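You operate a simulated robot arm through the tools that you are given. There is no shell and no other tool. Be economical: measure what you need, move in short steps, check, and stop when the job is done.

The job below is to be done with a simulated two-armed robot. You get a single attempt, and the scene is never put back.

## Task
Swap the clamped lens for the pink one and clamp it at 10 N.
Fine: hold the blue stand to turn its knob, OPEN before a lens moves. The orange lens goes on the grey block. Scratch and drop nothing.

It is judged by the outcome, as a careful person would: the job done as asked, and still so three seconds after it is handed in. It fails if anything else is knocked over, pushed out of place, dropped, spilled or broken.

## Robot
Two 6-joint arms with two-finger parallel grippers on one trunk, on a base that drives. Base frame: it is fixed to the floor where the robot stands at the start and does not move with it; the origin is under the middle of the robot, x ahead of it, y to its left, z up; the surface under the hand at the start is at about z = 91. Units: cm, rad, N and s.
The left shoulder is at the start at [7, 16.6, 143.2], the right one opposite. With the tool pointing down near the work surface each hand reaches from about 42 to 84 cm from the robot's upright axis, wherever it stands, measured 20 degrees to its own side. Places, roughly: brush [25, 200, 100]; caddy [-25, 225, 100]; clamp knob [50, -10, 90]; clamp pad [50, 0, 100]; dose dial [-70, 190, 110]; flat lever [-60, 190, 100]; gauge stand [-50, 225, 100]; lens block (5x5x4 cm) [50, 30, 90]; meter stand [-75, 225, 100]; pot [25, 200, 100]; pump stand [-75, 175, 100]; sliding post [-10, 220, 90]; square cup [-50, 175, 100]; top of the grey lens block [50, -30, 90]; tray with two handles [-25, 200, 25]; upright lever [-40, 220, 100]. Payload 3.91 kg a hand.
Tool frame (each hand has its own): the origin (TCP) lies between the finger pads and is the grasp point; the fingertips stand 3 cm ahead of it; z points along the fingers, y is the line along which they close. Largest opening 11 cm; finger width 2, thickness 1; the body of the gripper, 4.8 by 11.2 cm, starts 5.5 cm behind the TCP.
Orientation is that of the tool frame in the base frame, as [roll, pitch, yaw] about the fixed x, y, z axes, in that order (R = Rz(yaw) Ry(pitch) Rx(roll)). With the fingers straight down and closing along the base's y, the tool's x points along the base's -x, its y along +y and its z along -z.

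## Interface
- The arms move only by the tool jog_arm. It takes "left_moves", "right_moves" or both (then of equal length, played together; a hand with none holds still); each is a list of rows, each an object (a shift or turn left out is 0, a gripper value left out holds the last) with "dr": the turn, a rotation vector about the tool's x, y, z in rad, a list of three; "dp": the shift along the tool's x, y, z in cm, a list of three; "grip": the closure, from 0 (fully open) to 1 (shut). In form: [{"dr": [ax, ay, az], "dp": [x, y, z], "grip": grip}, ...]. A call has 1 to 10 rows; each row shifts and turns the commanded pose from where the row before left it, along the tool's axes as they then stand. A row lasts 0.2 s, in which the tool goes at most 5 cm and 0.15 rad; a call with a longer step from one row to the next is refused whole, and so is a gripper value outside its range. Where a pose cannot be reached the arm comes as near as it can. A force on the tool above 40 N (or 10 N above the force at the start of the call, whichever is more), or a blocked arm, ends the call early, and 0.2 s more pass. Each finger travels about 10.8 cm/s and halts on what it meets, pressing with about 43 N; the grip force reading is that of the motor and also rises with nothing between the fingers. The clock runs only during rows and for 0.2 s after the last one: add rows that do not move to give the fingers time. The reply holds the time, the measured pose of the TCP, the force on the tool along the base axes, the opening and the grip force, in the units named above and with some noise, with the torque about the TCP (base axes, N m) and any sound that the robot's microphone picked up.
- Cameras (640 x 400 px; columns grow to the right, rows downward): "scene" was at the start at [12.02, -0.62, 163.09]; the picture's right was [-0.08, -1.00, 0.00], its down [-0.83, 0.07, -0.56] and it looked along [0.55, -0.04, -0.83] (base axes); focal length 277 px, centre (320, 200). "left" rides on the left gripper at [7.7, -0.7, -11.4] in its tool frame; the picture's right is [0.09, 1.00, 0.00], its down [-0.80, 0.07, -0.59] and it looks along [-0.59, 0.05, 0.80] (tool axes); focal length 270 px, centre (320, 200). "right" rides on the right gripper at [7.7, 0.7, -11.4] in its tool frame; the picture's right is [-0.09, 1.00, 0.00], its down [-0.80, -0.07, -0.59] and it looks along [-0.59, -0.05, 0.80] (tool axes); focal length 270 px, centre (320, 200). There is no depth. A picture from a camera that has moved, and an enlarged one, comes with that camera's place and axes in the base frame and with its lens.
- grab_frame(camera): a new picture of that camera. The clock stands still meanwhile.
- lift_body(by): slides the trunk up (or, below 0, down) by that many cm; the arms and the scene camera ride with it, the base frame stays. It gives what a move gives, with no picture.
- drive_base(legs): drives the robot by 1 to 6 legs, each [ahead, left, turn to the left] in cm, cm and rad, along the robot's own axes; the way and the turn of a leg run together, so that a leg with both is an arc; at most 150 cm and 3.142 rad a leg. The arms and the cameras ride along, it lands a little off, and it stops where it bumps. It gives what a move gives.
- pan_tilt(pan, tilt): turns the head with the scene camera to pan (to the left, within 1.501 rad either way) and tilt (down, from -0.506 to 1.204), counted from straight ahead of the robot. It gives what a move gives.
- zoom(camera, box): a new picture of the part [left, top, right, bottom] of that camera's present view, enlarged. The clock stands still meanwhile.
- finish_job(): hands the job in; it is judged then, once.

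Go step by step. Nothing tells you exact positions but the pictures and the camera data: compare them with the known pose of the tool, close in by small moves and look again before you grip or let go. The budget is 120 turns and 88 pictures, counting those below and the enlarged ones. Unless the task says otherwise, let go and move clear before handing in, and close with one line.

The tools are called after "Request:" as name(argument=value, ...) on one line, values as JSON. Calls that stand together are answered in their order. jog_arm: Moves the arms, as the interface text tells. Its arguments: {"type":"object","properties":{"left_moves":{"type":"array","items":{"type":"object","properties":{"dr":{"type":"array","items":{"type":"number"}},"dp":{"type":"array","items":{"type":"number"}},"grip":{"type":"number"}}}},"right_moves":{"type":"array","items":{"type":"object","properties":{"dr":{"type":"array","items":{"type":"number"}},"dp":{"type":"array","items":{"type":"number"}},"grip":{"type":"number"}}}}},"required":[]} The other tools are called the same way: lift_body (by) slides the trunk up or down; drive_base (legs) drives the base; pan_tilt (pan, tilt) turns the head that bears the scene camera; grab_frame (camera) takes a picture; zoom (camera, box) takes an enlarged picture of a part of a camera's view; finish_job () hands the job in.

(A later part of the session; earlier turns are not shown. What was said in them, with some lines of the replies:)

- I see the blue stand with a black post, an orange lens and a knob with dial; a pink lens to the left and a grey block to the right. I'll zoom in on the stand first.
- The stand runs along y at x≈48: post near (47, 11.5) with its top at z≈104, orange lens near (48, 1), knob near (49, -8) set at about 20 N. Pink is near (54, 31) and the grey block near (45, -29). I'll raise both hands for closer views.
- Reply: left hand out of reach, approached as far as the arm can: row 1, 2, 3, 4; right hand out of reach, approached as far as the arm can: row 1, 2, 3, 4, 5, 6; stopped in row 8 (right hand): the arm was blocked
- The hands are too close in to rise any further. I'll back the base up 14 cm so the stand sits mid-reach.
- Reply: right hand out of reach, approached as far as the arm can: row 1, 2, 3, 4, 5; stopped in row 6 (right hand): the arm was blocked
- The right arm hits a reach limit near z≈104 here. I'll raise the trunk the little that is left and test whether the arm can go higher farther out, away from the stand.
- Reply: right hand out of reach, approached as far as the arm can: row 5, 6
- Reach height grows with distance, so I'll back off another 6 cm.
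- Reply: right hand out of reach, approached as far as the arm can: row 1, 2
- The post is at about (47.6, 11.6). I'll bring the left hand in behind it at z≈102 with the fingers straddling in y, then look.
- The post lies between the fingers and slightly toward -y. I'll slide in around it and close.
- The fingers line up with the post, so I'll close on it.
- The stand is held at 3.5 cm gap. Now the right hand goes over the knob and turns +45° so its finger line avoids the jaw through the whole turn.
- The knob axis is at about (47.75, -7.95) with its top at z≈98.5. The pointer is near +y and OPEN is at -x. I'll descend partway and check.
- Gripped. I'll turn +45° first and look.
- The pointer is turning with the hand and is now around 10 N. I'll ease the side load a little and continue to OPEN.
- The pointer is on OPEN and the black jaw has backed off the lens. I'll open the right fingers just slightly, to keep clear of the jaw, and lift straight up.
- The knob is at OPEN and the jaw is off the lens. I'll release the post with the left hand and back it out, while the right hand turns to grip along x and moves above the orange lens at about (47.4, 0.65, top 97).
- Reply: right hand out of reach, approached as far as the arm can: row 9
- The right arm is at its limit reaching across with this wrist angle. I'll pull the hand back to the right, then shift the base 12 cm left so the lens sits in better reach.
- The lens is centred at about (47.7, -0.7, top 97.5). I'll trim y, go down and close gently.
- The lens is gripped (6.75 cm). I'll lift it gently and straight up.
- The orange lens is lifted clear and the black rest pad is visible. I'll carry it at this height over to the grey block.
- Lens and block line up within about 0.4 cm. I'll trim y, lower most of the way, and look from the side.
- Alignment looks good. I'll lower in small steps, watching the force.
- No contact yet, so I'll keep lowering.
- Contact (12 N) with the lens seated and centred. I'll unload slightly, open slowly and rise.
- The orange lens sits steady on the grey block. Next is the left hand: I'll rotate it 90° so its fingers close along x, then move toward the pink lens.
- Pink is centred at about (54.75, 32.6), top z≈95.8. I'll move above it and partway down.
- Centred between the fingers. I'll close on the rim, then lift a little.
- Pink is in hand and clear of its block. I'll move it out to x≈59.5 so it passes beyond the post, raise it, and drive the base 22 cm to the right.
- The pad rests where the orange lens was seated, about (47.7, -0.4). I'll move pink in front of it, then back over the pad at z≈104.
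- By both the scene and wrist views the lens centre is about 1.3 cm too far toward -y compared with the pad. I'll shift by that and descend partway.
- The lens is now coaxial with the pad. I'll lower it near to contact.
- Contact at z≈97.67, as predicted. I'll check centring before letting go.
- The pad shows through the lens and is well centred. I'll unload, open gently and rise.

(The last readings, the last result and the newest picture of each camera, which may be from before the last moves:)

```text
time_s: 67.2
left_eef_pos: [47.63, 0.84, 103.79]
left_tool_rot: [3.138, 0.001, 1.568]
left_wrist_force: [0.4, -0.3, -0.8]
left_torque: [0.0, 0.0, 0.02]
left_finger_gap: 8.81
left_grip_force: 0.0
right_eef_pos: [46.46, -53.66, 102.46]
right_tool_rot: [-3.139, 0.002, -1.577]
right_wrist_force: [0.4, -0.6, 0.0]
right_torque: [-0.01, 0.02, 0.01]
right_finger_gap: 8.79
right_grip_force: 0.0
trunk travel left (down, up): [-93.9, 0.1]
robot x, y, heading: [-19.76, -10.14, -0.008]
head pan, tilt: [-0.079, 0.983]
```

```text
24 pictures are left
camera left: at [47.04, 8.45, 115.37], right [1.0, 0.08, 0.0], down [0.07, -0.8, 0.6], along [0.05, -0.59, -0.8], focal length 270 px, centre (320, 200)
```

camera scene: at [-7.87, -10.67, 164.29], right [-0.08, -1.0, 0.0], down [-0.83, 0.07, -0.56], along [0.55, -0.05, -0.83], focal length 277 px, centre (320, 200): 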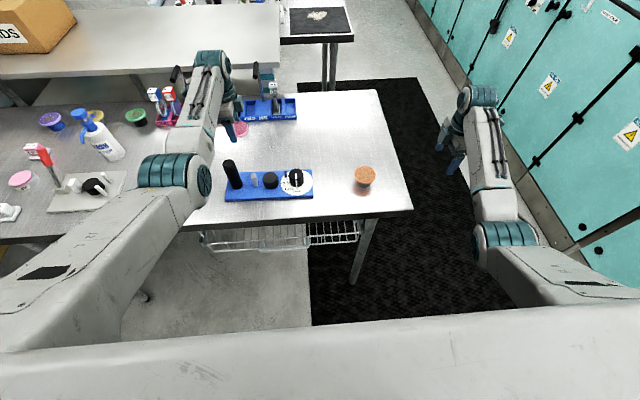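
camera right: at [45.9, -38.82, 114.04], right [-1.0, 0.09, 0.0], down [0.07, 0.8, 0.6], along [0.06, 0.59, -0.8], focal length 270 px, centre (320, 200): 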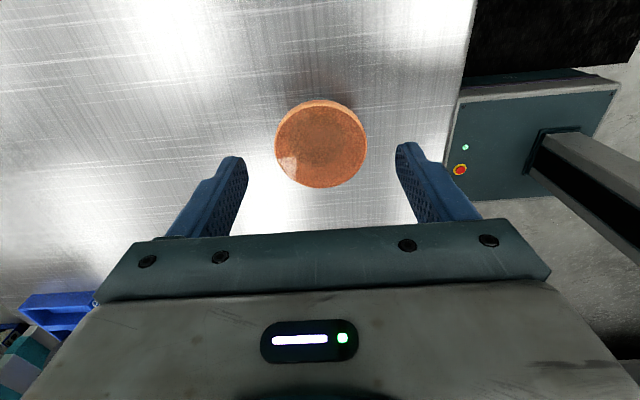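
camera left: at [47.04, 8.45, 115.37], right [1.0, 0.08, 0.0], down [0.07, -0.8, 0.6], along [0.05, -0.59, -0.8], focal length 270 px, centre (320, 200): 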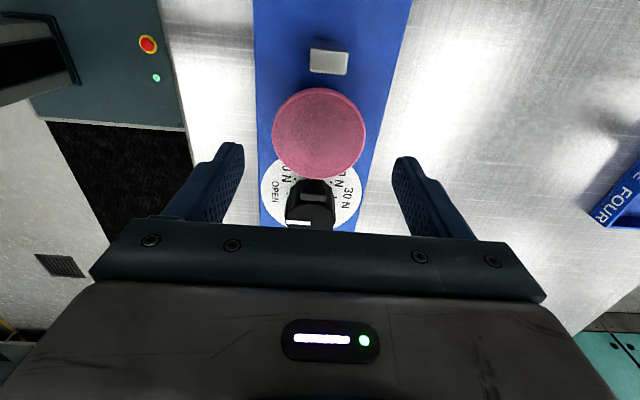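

Pink sits on the pad between the jaws. With its fingers already straddling in x, the left hand can slide along +y onto the post, so I'll drive the base back left 9.5 cm, which carries it most of the way.

Request:
jog_arm(left_moves=[{"dp": [0, 0, -0.5], "grip": 0.12}, {}])

Request:
drive_base(legs=[[0, 9.5, 0]])

Request:
grab_frame(camera="scene")

```text
time_s: 67.8
left_eef_pos: [47.68, 0.82, 104.29]
left_tool_rot: [3.138, -0.001, 1.568]
left_wrist_force: [-0.3, 0.1, -0.4]
left_torque: [-0.02, 0.01, -0.02]
left_finger_gap: 9.67
left_grip_force: 0.1
right_eef_pos: [46.46, -53.77, 102.4]
right_tool_rot: [-3.139, 0.002, -1.577]
right_wrist_force: [-0.2, -0.3, 0.1]
right_torque: [-0.01, 0.01, -0.01]
right_finger_gap: 8.79
right_grip_force: 0.1
trunk travel left (down, up): [-93.9, 0.1]
robot x, y, heading: [-19.68, -10.26, -0.002]
head pan, tilt: [-0.079, 0.983]
```

```text
time_s: 68.9
left_eef_pos: [47.66, 9.55, 104.46]
left_tool_rot: [3.138, -0.003, 1.566]
left_wrist_force: [0.2, -0.1, -0.4]
left_torque: [0.03, 0.01, 0.01]
left_finger_gap: 9.68
left_grip_force: 0.1
right_eef_pos: [46.52, -44.89, 102.21]
right_tool_rot: [-3.138, 0.007, -1.578]
right_wrist_force: [-0.5, -0.5, 0.1]
right_torque: [0.03, 0.0, 0.01]
right_finger_gap: 8.79
right_grip_force: 0.1
trunk travel left (down, up): [-93.9, 0.1]
robot x, y, heading: [-19.64, -0.59, -0.009]
head pan, tilt: [-0.079, 0.983]
```

```text
23 pictures are left
camera scene: at [-7.79, -2.43, 164.28], right [-0.08, -1.0, 0.0], down [-0.83, 0.07, -0.55], along [0.55, -0.04, -0.83], focal length 277 px, centre (320, 200)
```

scene: 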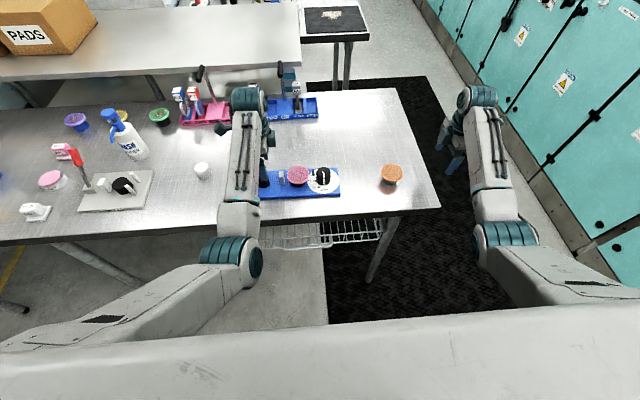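

Request:
jog_arm(left_moves=[{"dp": [1.0, 0, 0]}, {"dp": [0.9, 0, 1]}, {"dp": [0, 0, 1]}, {"grip": 0.35}, {"grip": 0.5}, {}])

Request:
zoom(camera="scene", box=[220, 110, 360, 210])

```text
time_s: 70.3
left_eef_pos: [47.74, 12.02, 102.3]
left_tool_rot: [3.137, 0.0, 1.567]
left_wrist_force: [0.3, 0.2, 0.3]
left_torque: [-0.02, 0.02, 0.03]
left_finger_gap: 5.46
left_grip_force: 0.0
right_eef_pos: [46.47, -44.48, 102.42]
right_tool_rot: [-3.138, 0.002, -1.578]
right_wrist_force: [0.7, -0.4, 0.2]
right_torque: [0.03, 0.01, 0.01]
right_finger_gap: 8.79
right_grip_force: 0.2
trunk travel left (down, up): [-93.9, 0.1]
robot x, y, heading: [-19.79, -0.85, -0.007]
head pan, tilt: [-0.079, 0.983]
```

```text
4.00 times, centred on (290, 160) of scene
camera zoom: at [-7.81, -1.62, 164.29], right [-0.08, -1.0, 0.0], down [-0.83, 0.07, -0.56], along [0.55, -0.05, -0.83], focal length 1108 px, centre (440, 360)
```

zoom: 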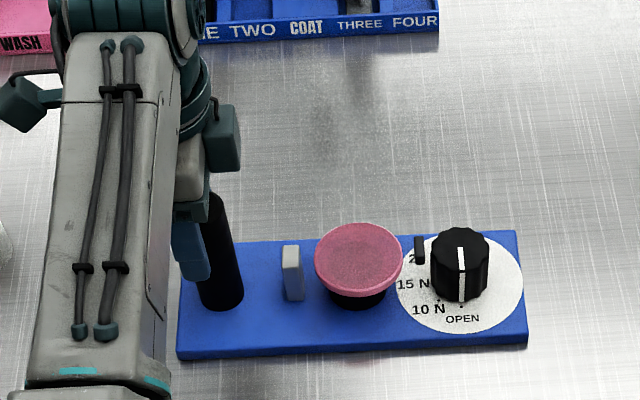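

Request:
jog_arm(left_moves=[{"dp": [-0.4, 0, 0]}, {"grip": 0.58}, {"grip": 0.63}, {"grip": 0.68}, {"grip": 0.8}, {}], right_moves=[{"dr": [0, 0, -0.13], "dp": [0, 0, -1]}, {"dr": [0, 0, -0.13], "dp": [0, 0, -1]}, {"dr": [0, 0, -0.13]}, {}, {}, {}])

```text
time_s: 71.7
left_eef_pos: [47.61, 11.52, 102.31]
left_tool_rot: [3.137, 0.002, 1.569]
left_wrist_force: [-0.6, 0.6, 0.6]
left_torque: [0.04, 0.22, 0.0]
left_finger_gap: 3.49
left_grip_force: 43.0
right_eef_pos: [46.4, -44.39, 104.43]
right_tool_rot: [-3.139, 0.0, -1.189]
right_wrist_force: [0.1, 1.9, -0.6]
right_torque: [0.0, -0.02, 0.01]
right_finger_gap: 8.79
right_grip_force: 0.1
trunk travel left (down, up): [-93.9, 0.1]
robot x, y, heading: [-19.74, -0.72, -0.009]
head pan, tilt: [-0.079, 0.983]
```

The post is held (3.5 cm). The right hand, pre-rotated, now travels to above the knob at z≈104.

Request:
jog_arm(right_moves=[{"dp": [-3.69, -1.63, 0]}, {"dp": [-3.69, -1.63, 0]}, {"dp": [-3.69, -1.63, 0]}, {"dp": [-3.69, -1.63, 0]}, {"dp": [-3.69, -1.63, 0]}, {"dp": [-3.69, -1.63, 0]}, {"dp": [-3.69, -1.63, 0]}, {"dp": [-3.69, -1.63, 0]}, {"dp": [-3.69, -1.63, 0]}, {}])

Request:
grab_frame(camera="right")

```text
time_s: 73.9
left_eef_pos: [47.61, 11.48, 102.23]
left_tool_rot: [3.138, 0.002, 1.566]
left_wrist_force: [0.3, 1.5, 1.0]
left_torque: [-0.44, 0.22, -0.1]
left_finger_gap: 3.51
left_grip_force: 42.9
right_eef_pos: [47.57, -8.37, 104.41]
right_tool_rot: [-3.138, -0.001, -1.189]
right_wrist_force: [-0.1, -0.1, 0.8]
right_torque: [0.0, -0.01, -0.02]
right_finger_gap: 8.81
right_grip_force: 0.2
trunk travel left (down, up): [-93.9, 0.1]
robot x, y, heading: [-19.57, -0.79, -0.004]
head pan, tilt: [-0.079, 0.983]
```

```text
21 pictures are left
camera right: at [49.7, -15.76, 116.08], right [-0.96, -0.29, 0.0], down [-0.24, 0.77, 0.59], along [-0.17, 0.57, -0.8], focal length 270 px, centre (320, 200)
```

right: 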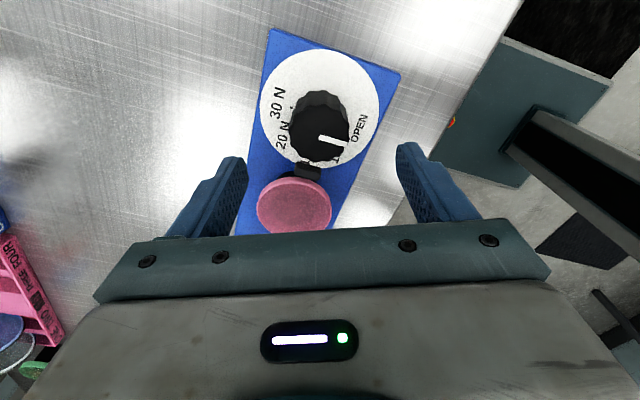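

The knob is centred between the fingers. I'll descend and narrow.

Request:
jog_arm(right_moves=[{"dp": [-0.1, 0, 2.5]}, {"dp": [0, 0, 2.5]}, {"dp": [0, 0, 2.5]}, {"grip": 0.4}, {"grip": 0.52}, {}])

Request:
grab_frame(camera="right")

```text
time_s: 75.3
left_eef_pos: [47.66, 11.62, 102.17]
left_tool_rot: [3.139, 0.003, 1.567]
left_wrist_force: [-0.3, -0.2, 0.0]
left_torque: [0.03, 0.2, -0.09]
left_finger_gap: 3.49
left_grip_force: 43.1
right_eef_pos: [47.54, -7.98, 97.08]
right_tool_rot: [-3.14, 0.0, -1.189]
right_wrist_force: [0.3, 0.2, 1.0]
right_torque: [0.03, -0.04, 0.02]
right_finger_gap: 5.28
right_grip_force: 0.2
trunk travel left (down, up): [-93.9, 0.1]
robot x, y, heading: [-19.4, -0.93, -0.003]
head pan, tilt: [-0.079, 0.983]
```

```text
20 pictures are left
camera right: at [49.81, -15.34, 108.64], right [-0.96, -0.29, 0.0], down [-0.24, 0.77, 0.59], along [-0.17, 0.57, -0.8], focal length 270 px, centre (320, 200)
```

right: 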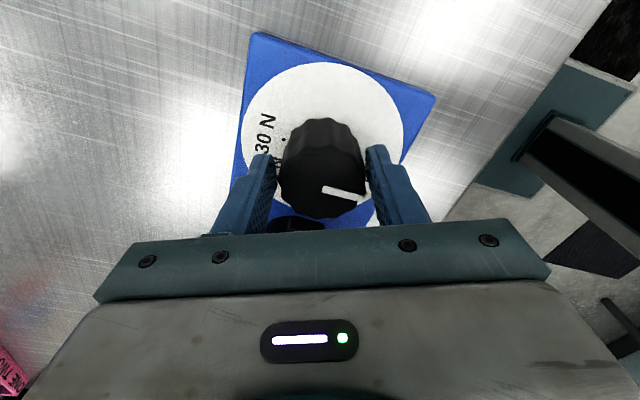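

Request:
jog_arm(right_moves=[{"grip": 0.58}, {"grip": 0.64}, {"grip": 0.75}, {}])

Request:
jog_arm(right_moves=[{"dr": [0, 0, 0.12]}, {"dr": [0, 0, 0.12]}, {"dr": [0, 0, 0.12]}, {"dr": [0, 0, 0.12]}, {"dr": [0, 0, 0.12]}, {}])

Request:
zoom(camera="scene", box=[270, 120, 370, 200])

```text
time_s: 76.3
left_eef_pos: [47.57, 11.61, 102.21]
left_tool_rot: [3.138, 0.002, 1.569]
left_wrist_force: [1.2, 2.4, 0.4]
left_torque: [0.12, -0.32, 0.3]
left_finger_gap: 3.5
left_grip_force: 43.3
right_eef_pos: [47.65, -7.9, 97.01]
right_tool_rot: [-3.139, 0.0, -1.187]
right_wrist_force: [-1.3, -2.8, 0.9]
right_torque: [-0.3, 0.44, 0.0]
right_finger_gap: 4.51
right_grip_force: 43.4
trunk travel left (down, up): [-93.9, 0.1]
robot x, y, heading: [-19.83, -0.87, -0.009]
head pan, tilt: [-0.079, 0.983]
```

```text
time_s: 77.7
left_eef_pos: [47.47, 11.67, 102.37]
left_tool_rot: [3.137, 0.004, 1.566]
left_wrist_force: [1.1, -4.7, -0.4]
left_torque: [0.43, -0.24, 0.29]
left_finger_gap: 3.48
left_grip_force: 42.5
right_eef_pos: [47.68, -8.05, 97.04]
right_tool_rot: [-3.14, 0.005, -1.79]
right_wrist_force: [-1.2, 4.8, 3.1]
right_torque: [0.26, 0.42, 0.02]
right_finger_gap: 4.52
right_grip_force: 42.7
trunk travel left (down, up): [-93.9, 0.1]
robot x, y, heading: [-19.78, -1.35, -0.008]
head pan, tilt: [-0.079, 0.983]
```

```text
5.00 times, centred on (320, 160) of scene
camera zoom: at [-7.84, -1.64, 164.29], right [-0.08, -1.0, 0.0], down [-0.83, 0.07, -0.56], along [0.55, -0.05, -0.83], focal length 1385 px, centre (320, 400)
```

zoom: 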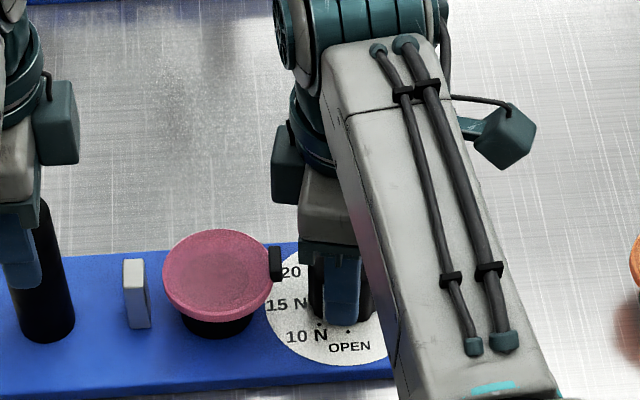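

I've turned 34°. Geometry puts 10 N at about 45° from OPEN, so I'll turn the rest and check the pointer.

Request:
jog_arm(right_moves=[{"dr": [0, 0, 0.09]}, {"dr": [0, 0, 0.095]}, {}, {}])

Request:
zoom(camera="right", box=[220, 40, 420, 240])

```text
time_s: 78.7
left_eef_pos: [47.61, 11.49, 102.31]
left_tool_rot: [3.138, 0.002, 1.566]
left_wrist_force: [2.2, -8.7, -0.8]
left_torque: [-0.45, 0.32, 0.34]
left_finger_gap: 3.48
left_grip_force: 42.6
right_eef_pos: [47.58, -8.0, 97.08]
right_tool_rot: [-3.141, 0.004, -1.974]
right_wrist_force: [-3.1, 8.8, 2.6]
right_torque: [-0.1, -0.15, 0.02]
right_finger_gap: 4.46
right_grip_force: 43.1
trunk travel left (down, up): [-93.9, 0.1]
robot x, y, heading: [-19.46, -0.63, -0.005]
head pan, tilt: [-0.079, 0.983]
```

```text
2.00 times, centred on (320, 140) of right
camera zoom: at [43.91, -14.87, 108.61], right [-0.88, 0.47, 0.0], down [0.38, 0.71, 0.6], along [0.28, 0.53, -0.8], focal length 541 px, centre (320, 320)
```

zoom: 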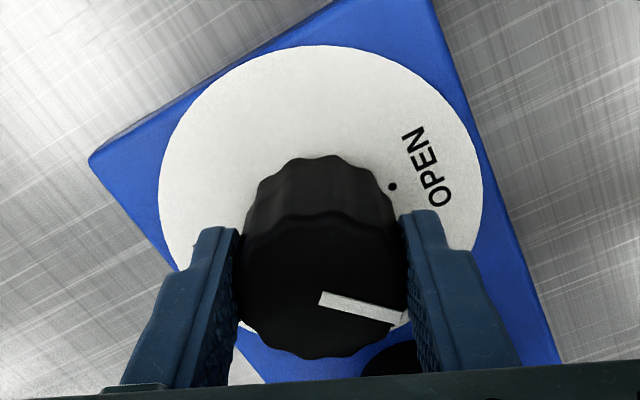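

The pointer measures about 46° from OPEN, matching the 10 N mark. I'll open slightly and lift clear to verify.

Request:
jog_arm(right_moves=[{"grip": 0.55}, {"grip": 0.5}, {"grip": 0.45}, {}, {"dp": [0, 0, -2]}, {"dp": [0, 0, -3]}, {"dp": [0, 0, -2.5]}, {}])

Request:
zoom(camera="right", box=[220, 30, 420, 190])

Request:
zoom(camera="scene", box=[270, 120, 370, 200])

```text
time_s: 80.5
left_eef_pos: [47.54, 11.65, 102.25]
left_tool_rot: [3.138, 0.0, 1.567]
left_wrist_force: [1.0, 0.9, 2.7]
left_torque: [-0.51, 0.23, 0.07]
left_finger_gap: 3.49
left_grip_force: 43.1
right_eef_pos: [47.61, -8.1, 104.47]
right_tool_rot: [-3.139, 0.001, -1.974]
right_wrist_force: [0.4, 0.2, -0.5]
right_torque: [0.01, 0.0, 0.0]
right_finger_gap: 6.04
right_grip_force: 0.0
trunk travel left (down, up): [-93.9, 0.1]
robot x, y, heading: [-20.08, -1.03, -0.007]
head pan, tilt: [-0.079, 0.983]
```

```text
2.50 times, centred on (320, 110) of right
camera zoom: at [43.84, -15.04, 115.95], right [-0.88, 0.47, 0.0], down [0.38, 0.71, 0.6], along [0.28, 0.52, -0.8], focal length 676 px, centre (320, 425)
```

zoom: 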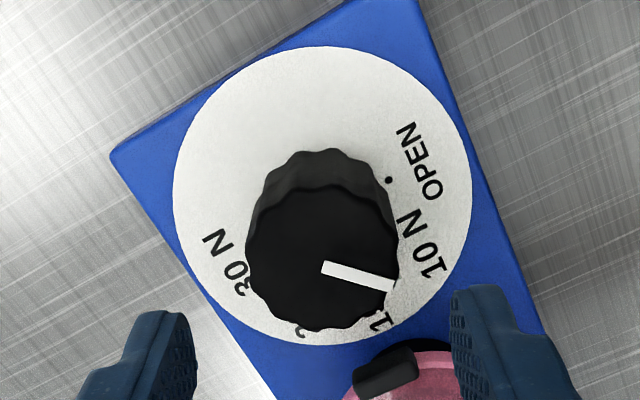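

```text
5.00 times, centred on (320, 160) of scene
camera zoom: at [-7.82, -1.62, 164.29], right [-0.08, -1.0, 0.0], down [-0.83, 0.07, -0.56], along [0.55, -0.05, -0.83], focal length 1385 px, centre (320, 400)
```

zoom: 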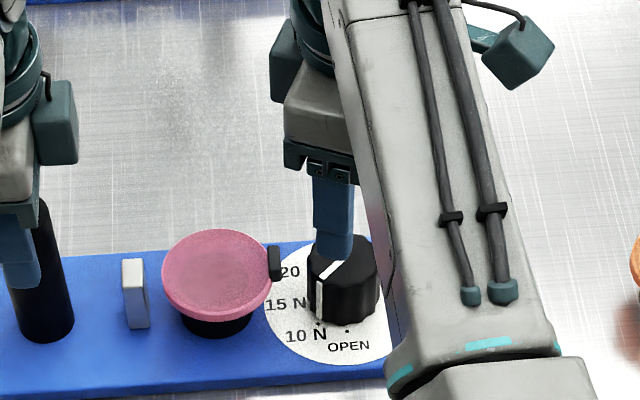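

The pointer stripe meets the 10 N dot and the jaw is against the pink lens. Now I'll release the post with the left hand, back it off to +y, and move the right hand clear.

Request:
jog_arm(left_moves=[{"grip": 0.62}, {"grip": 0.5}, {"grip": 0.35}, {"dp": [2, 0, 0]}, {"dp": [3, 0, 0]}, {"dp": [3, 0, 0]}, {"dp": [3, 0, -0.5]}, {}], right_moves=[{}, {"dp": [2, 0, 0]}, {"dp": [3, 0, 0]}, {"dp": [3, 0, 0]}, {"dp": [2, 0, 0]}, {}, {}, {}])

Request:
grab_frame(camera="scene")

Request:
zoom(camera="scene", box=[250, 140, 350, 210])

```text
time_s: 82.3
left_eef_pos: [47.65, 22.92, 102.71]
left_tool_rot: [3.139, 0.001, 1.566]
left_wrist_force: [0.6, 0.2, 0.0]
left_torque: [0.02, 0.01, 0.01]
left_finger_gap: 7.15
left_grip_force: 0.1
right_eef_pos: [43.5, -17.24, 104.32]
right_tool_rot: [-3.139, 0.003, -1.974]
right_wrist_force: [0.0, -0.6, 0.5]
right_torque: [0.03, 0.0, -0.02]
right_finger_gap: 5.99
right_grip_force: 0.1
trunk travel left (down, up): [-93.9, 0.1]
robot x, y, heading: [-19.85, -0.79, -0.004]
head pan, tilt: [-0.079, 0.983]
```

```text
15 pictures are left
camera scene: at [-7.84, -1.75, 164.29], right [-0.08, -1.0, 0.0], down [-0.83, 0.07, -0.56], along [0.55, -0.05, -0.83], focal length 277 px, centre (320, 200)
```

scene: 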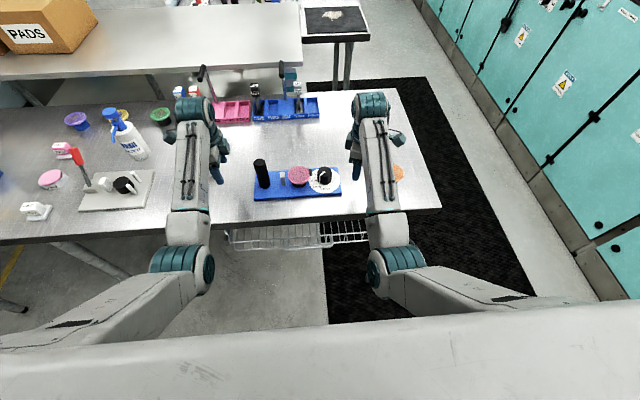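

```text
5.71 times, centred on (300, 175) of scene
camera zoom: at [-7.84, -1.75, 164.29], right [-0.08, -1.0, 0.0], down [-0.83, 0.07, -0.56], along [0.55, -0.05, -0.83], focal length 1583 px, centre (434, 343)
```

zoom: 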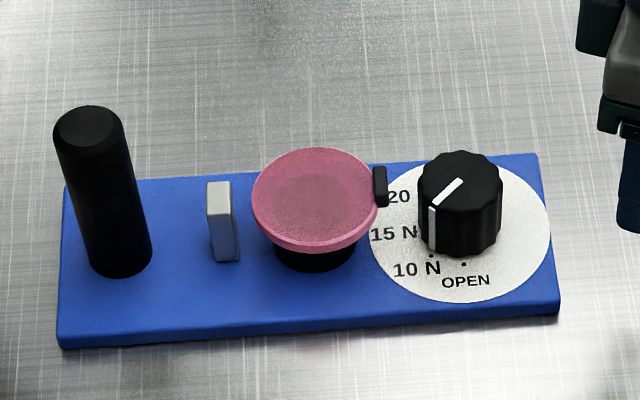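

The pink lens sits centred on the pad with the jaw against its rim. The knob stripe is on 10 N, orange is on the grey block, and both hands are clear, so I'm handing in.

Request:
finish_job()

```text
The job is handed in.
```

The pink lens is in the clamp with the knob set to 10 N, the orange lens is on the grey block, and both hands are clear. I set 10 N by lining the pointer up with the dial mark; the clamp force itself was not measured.
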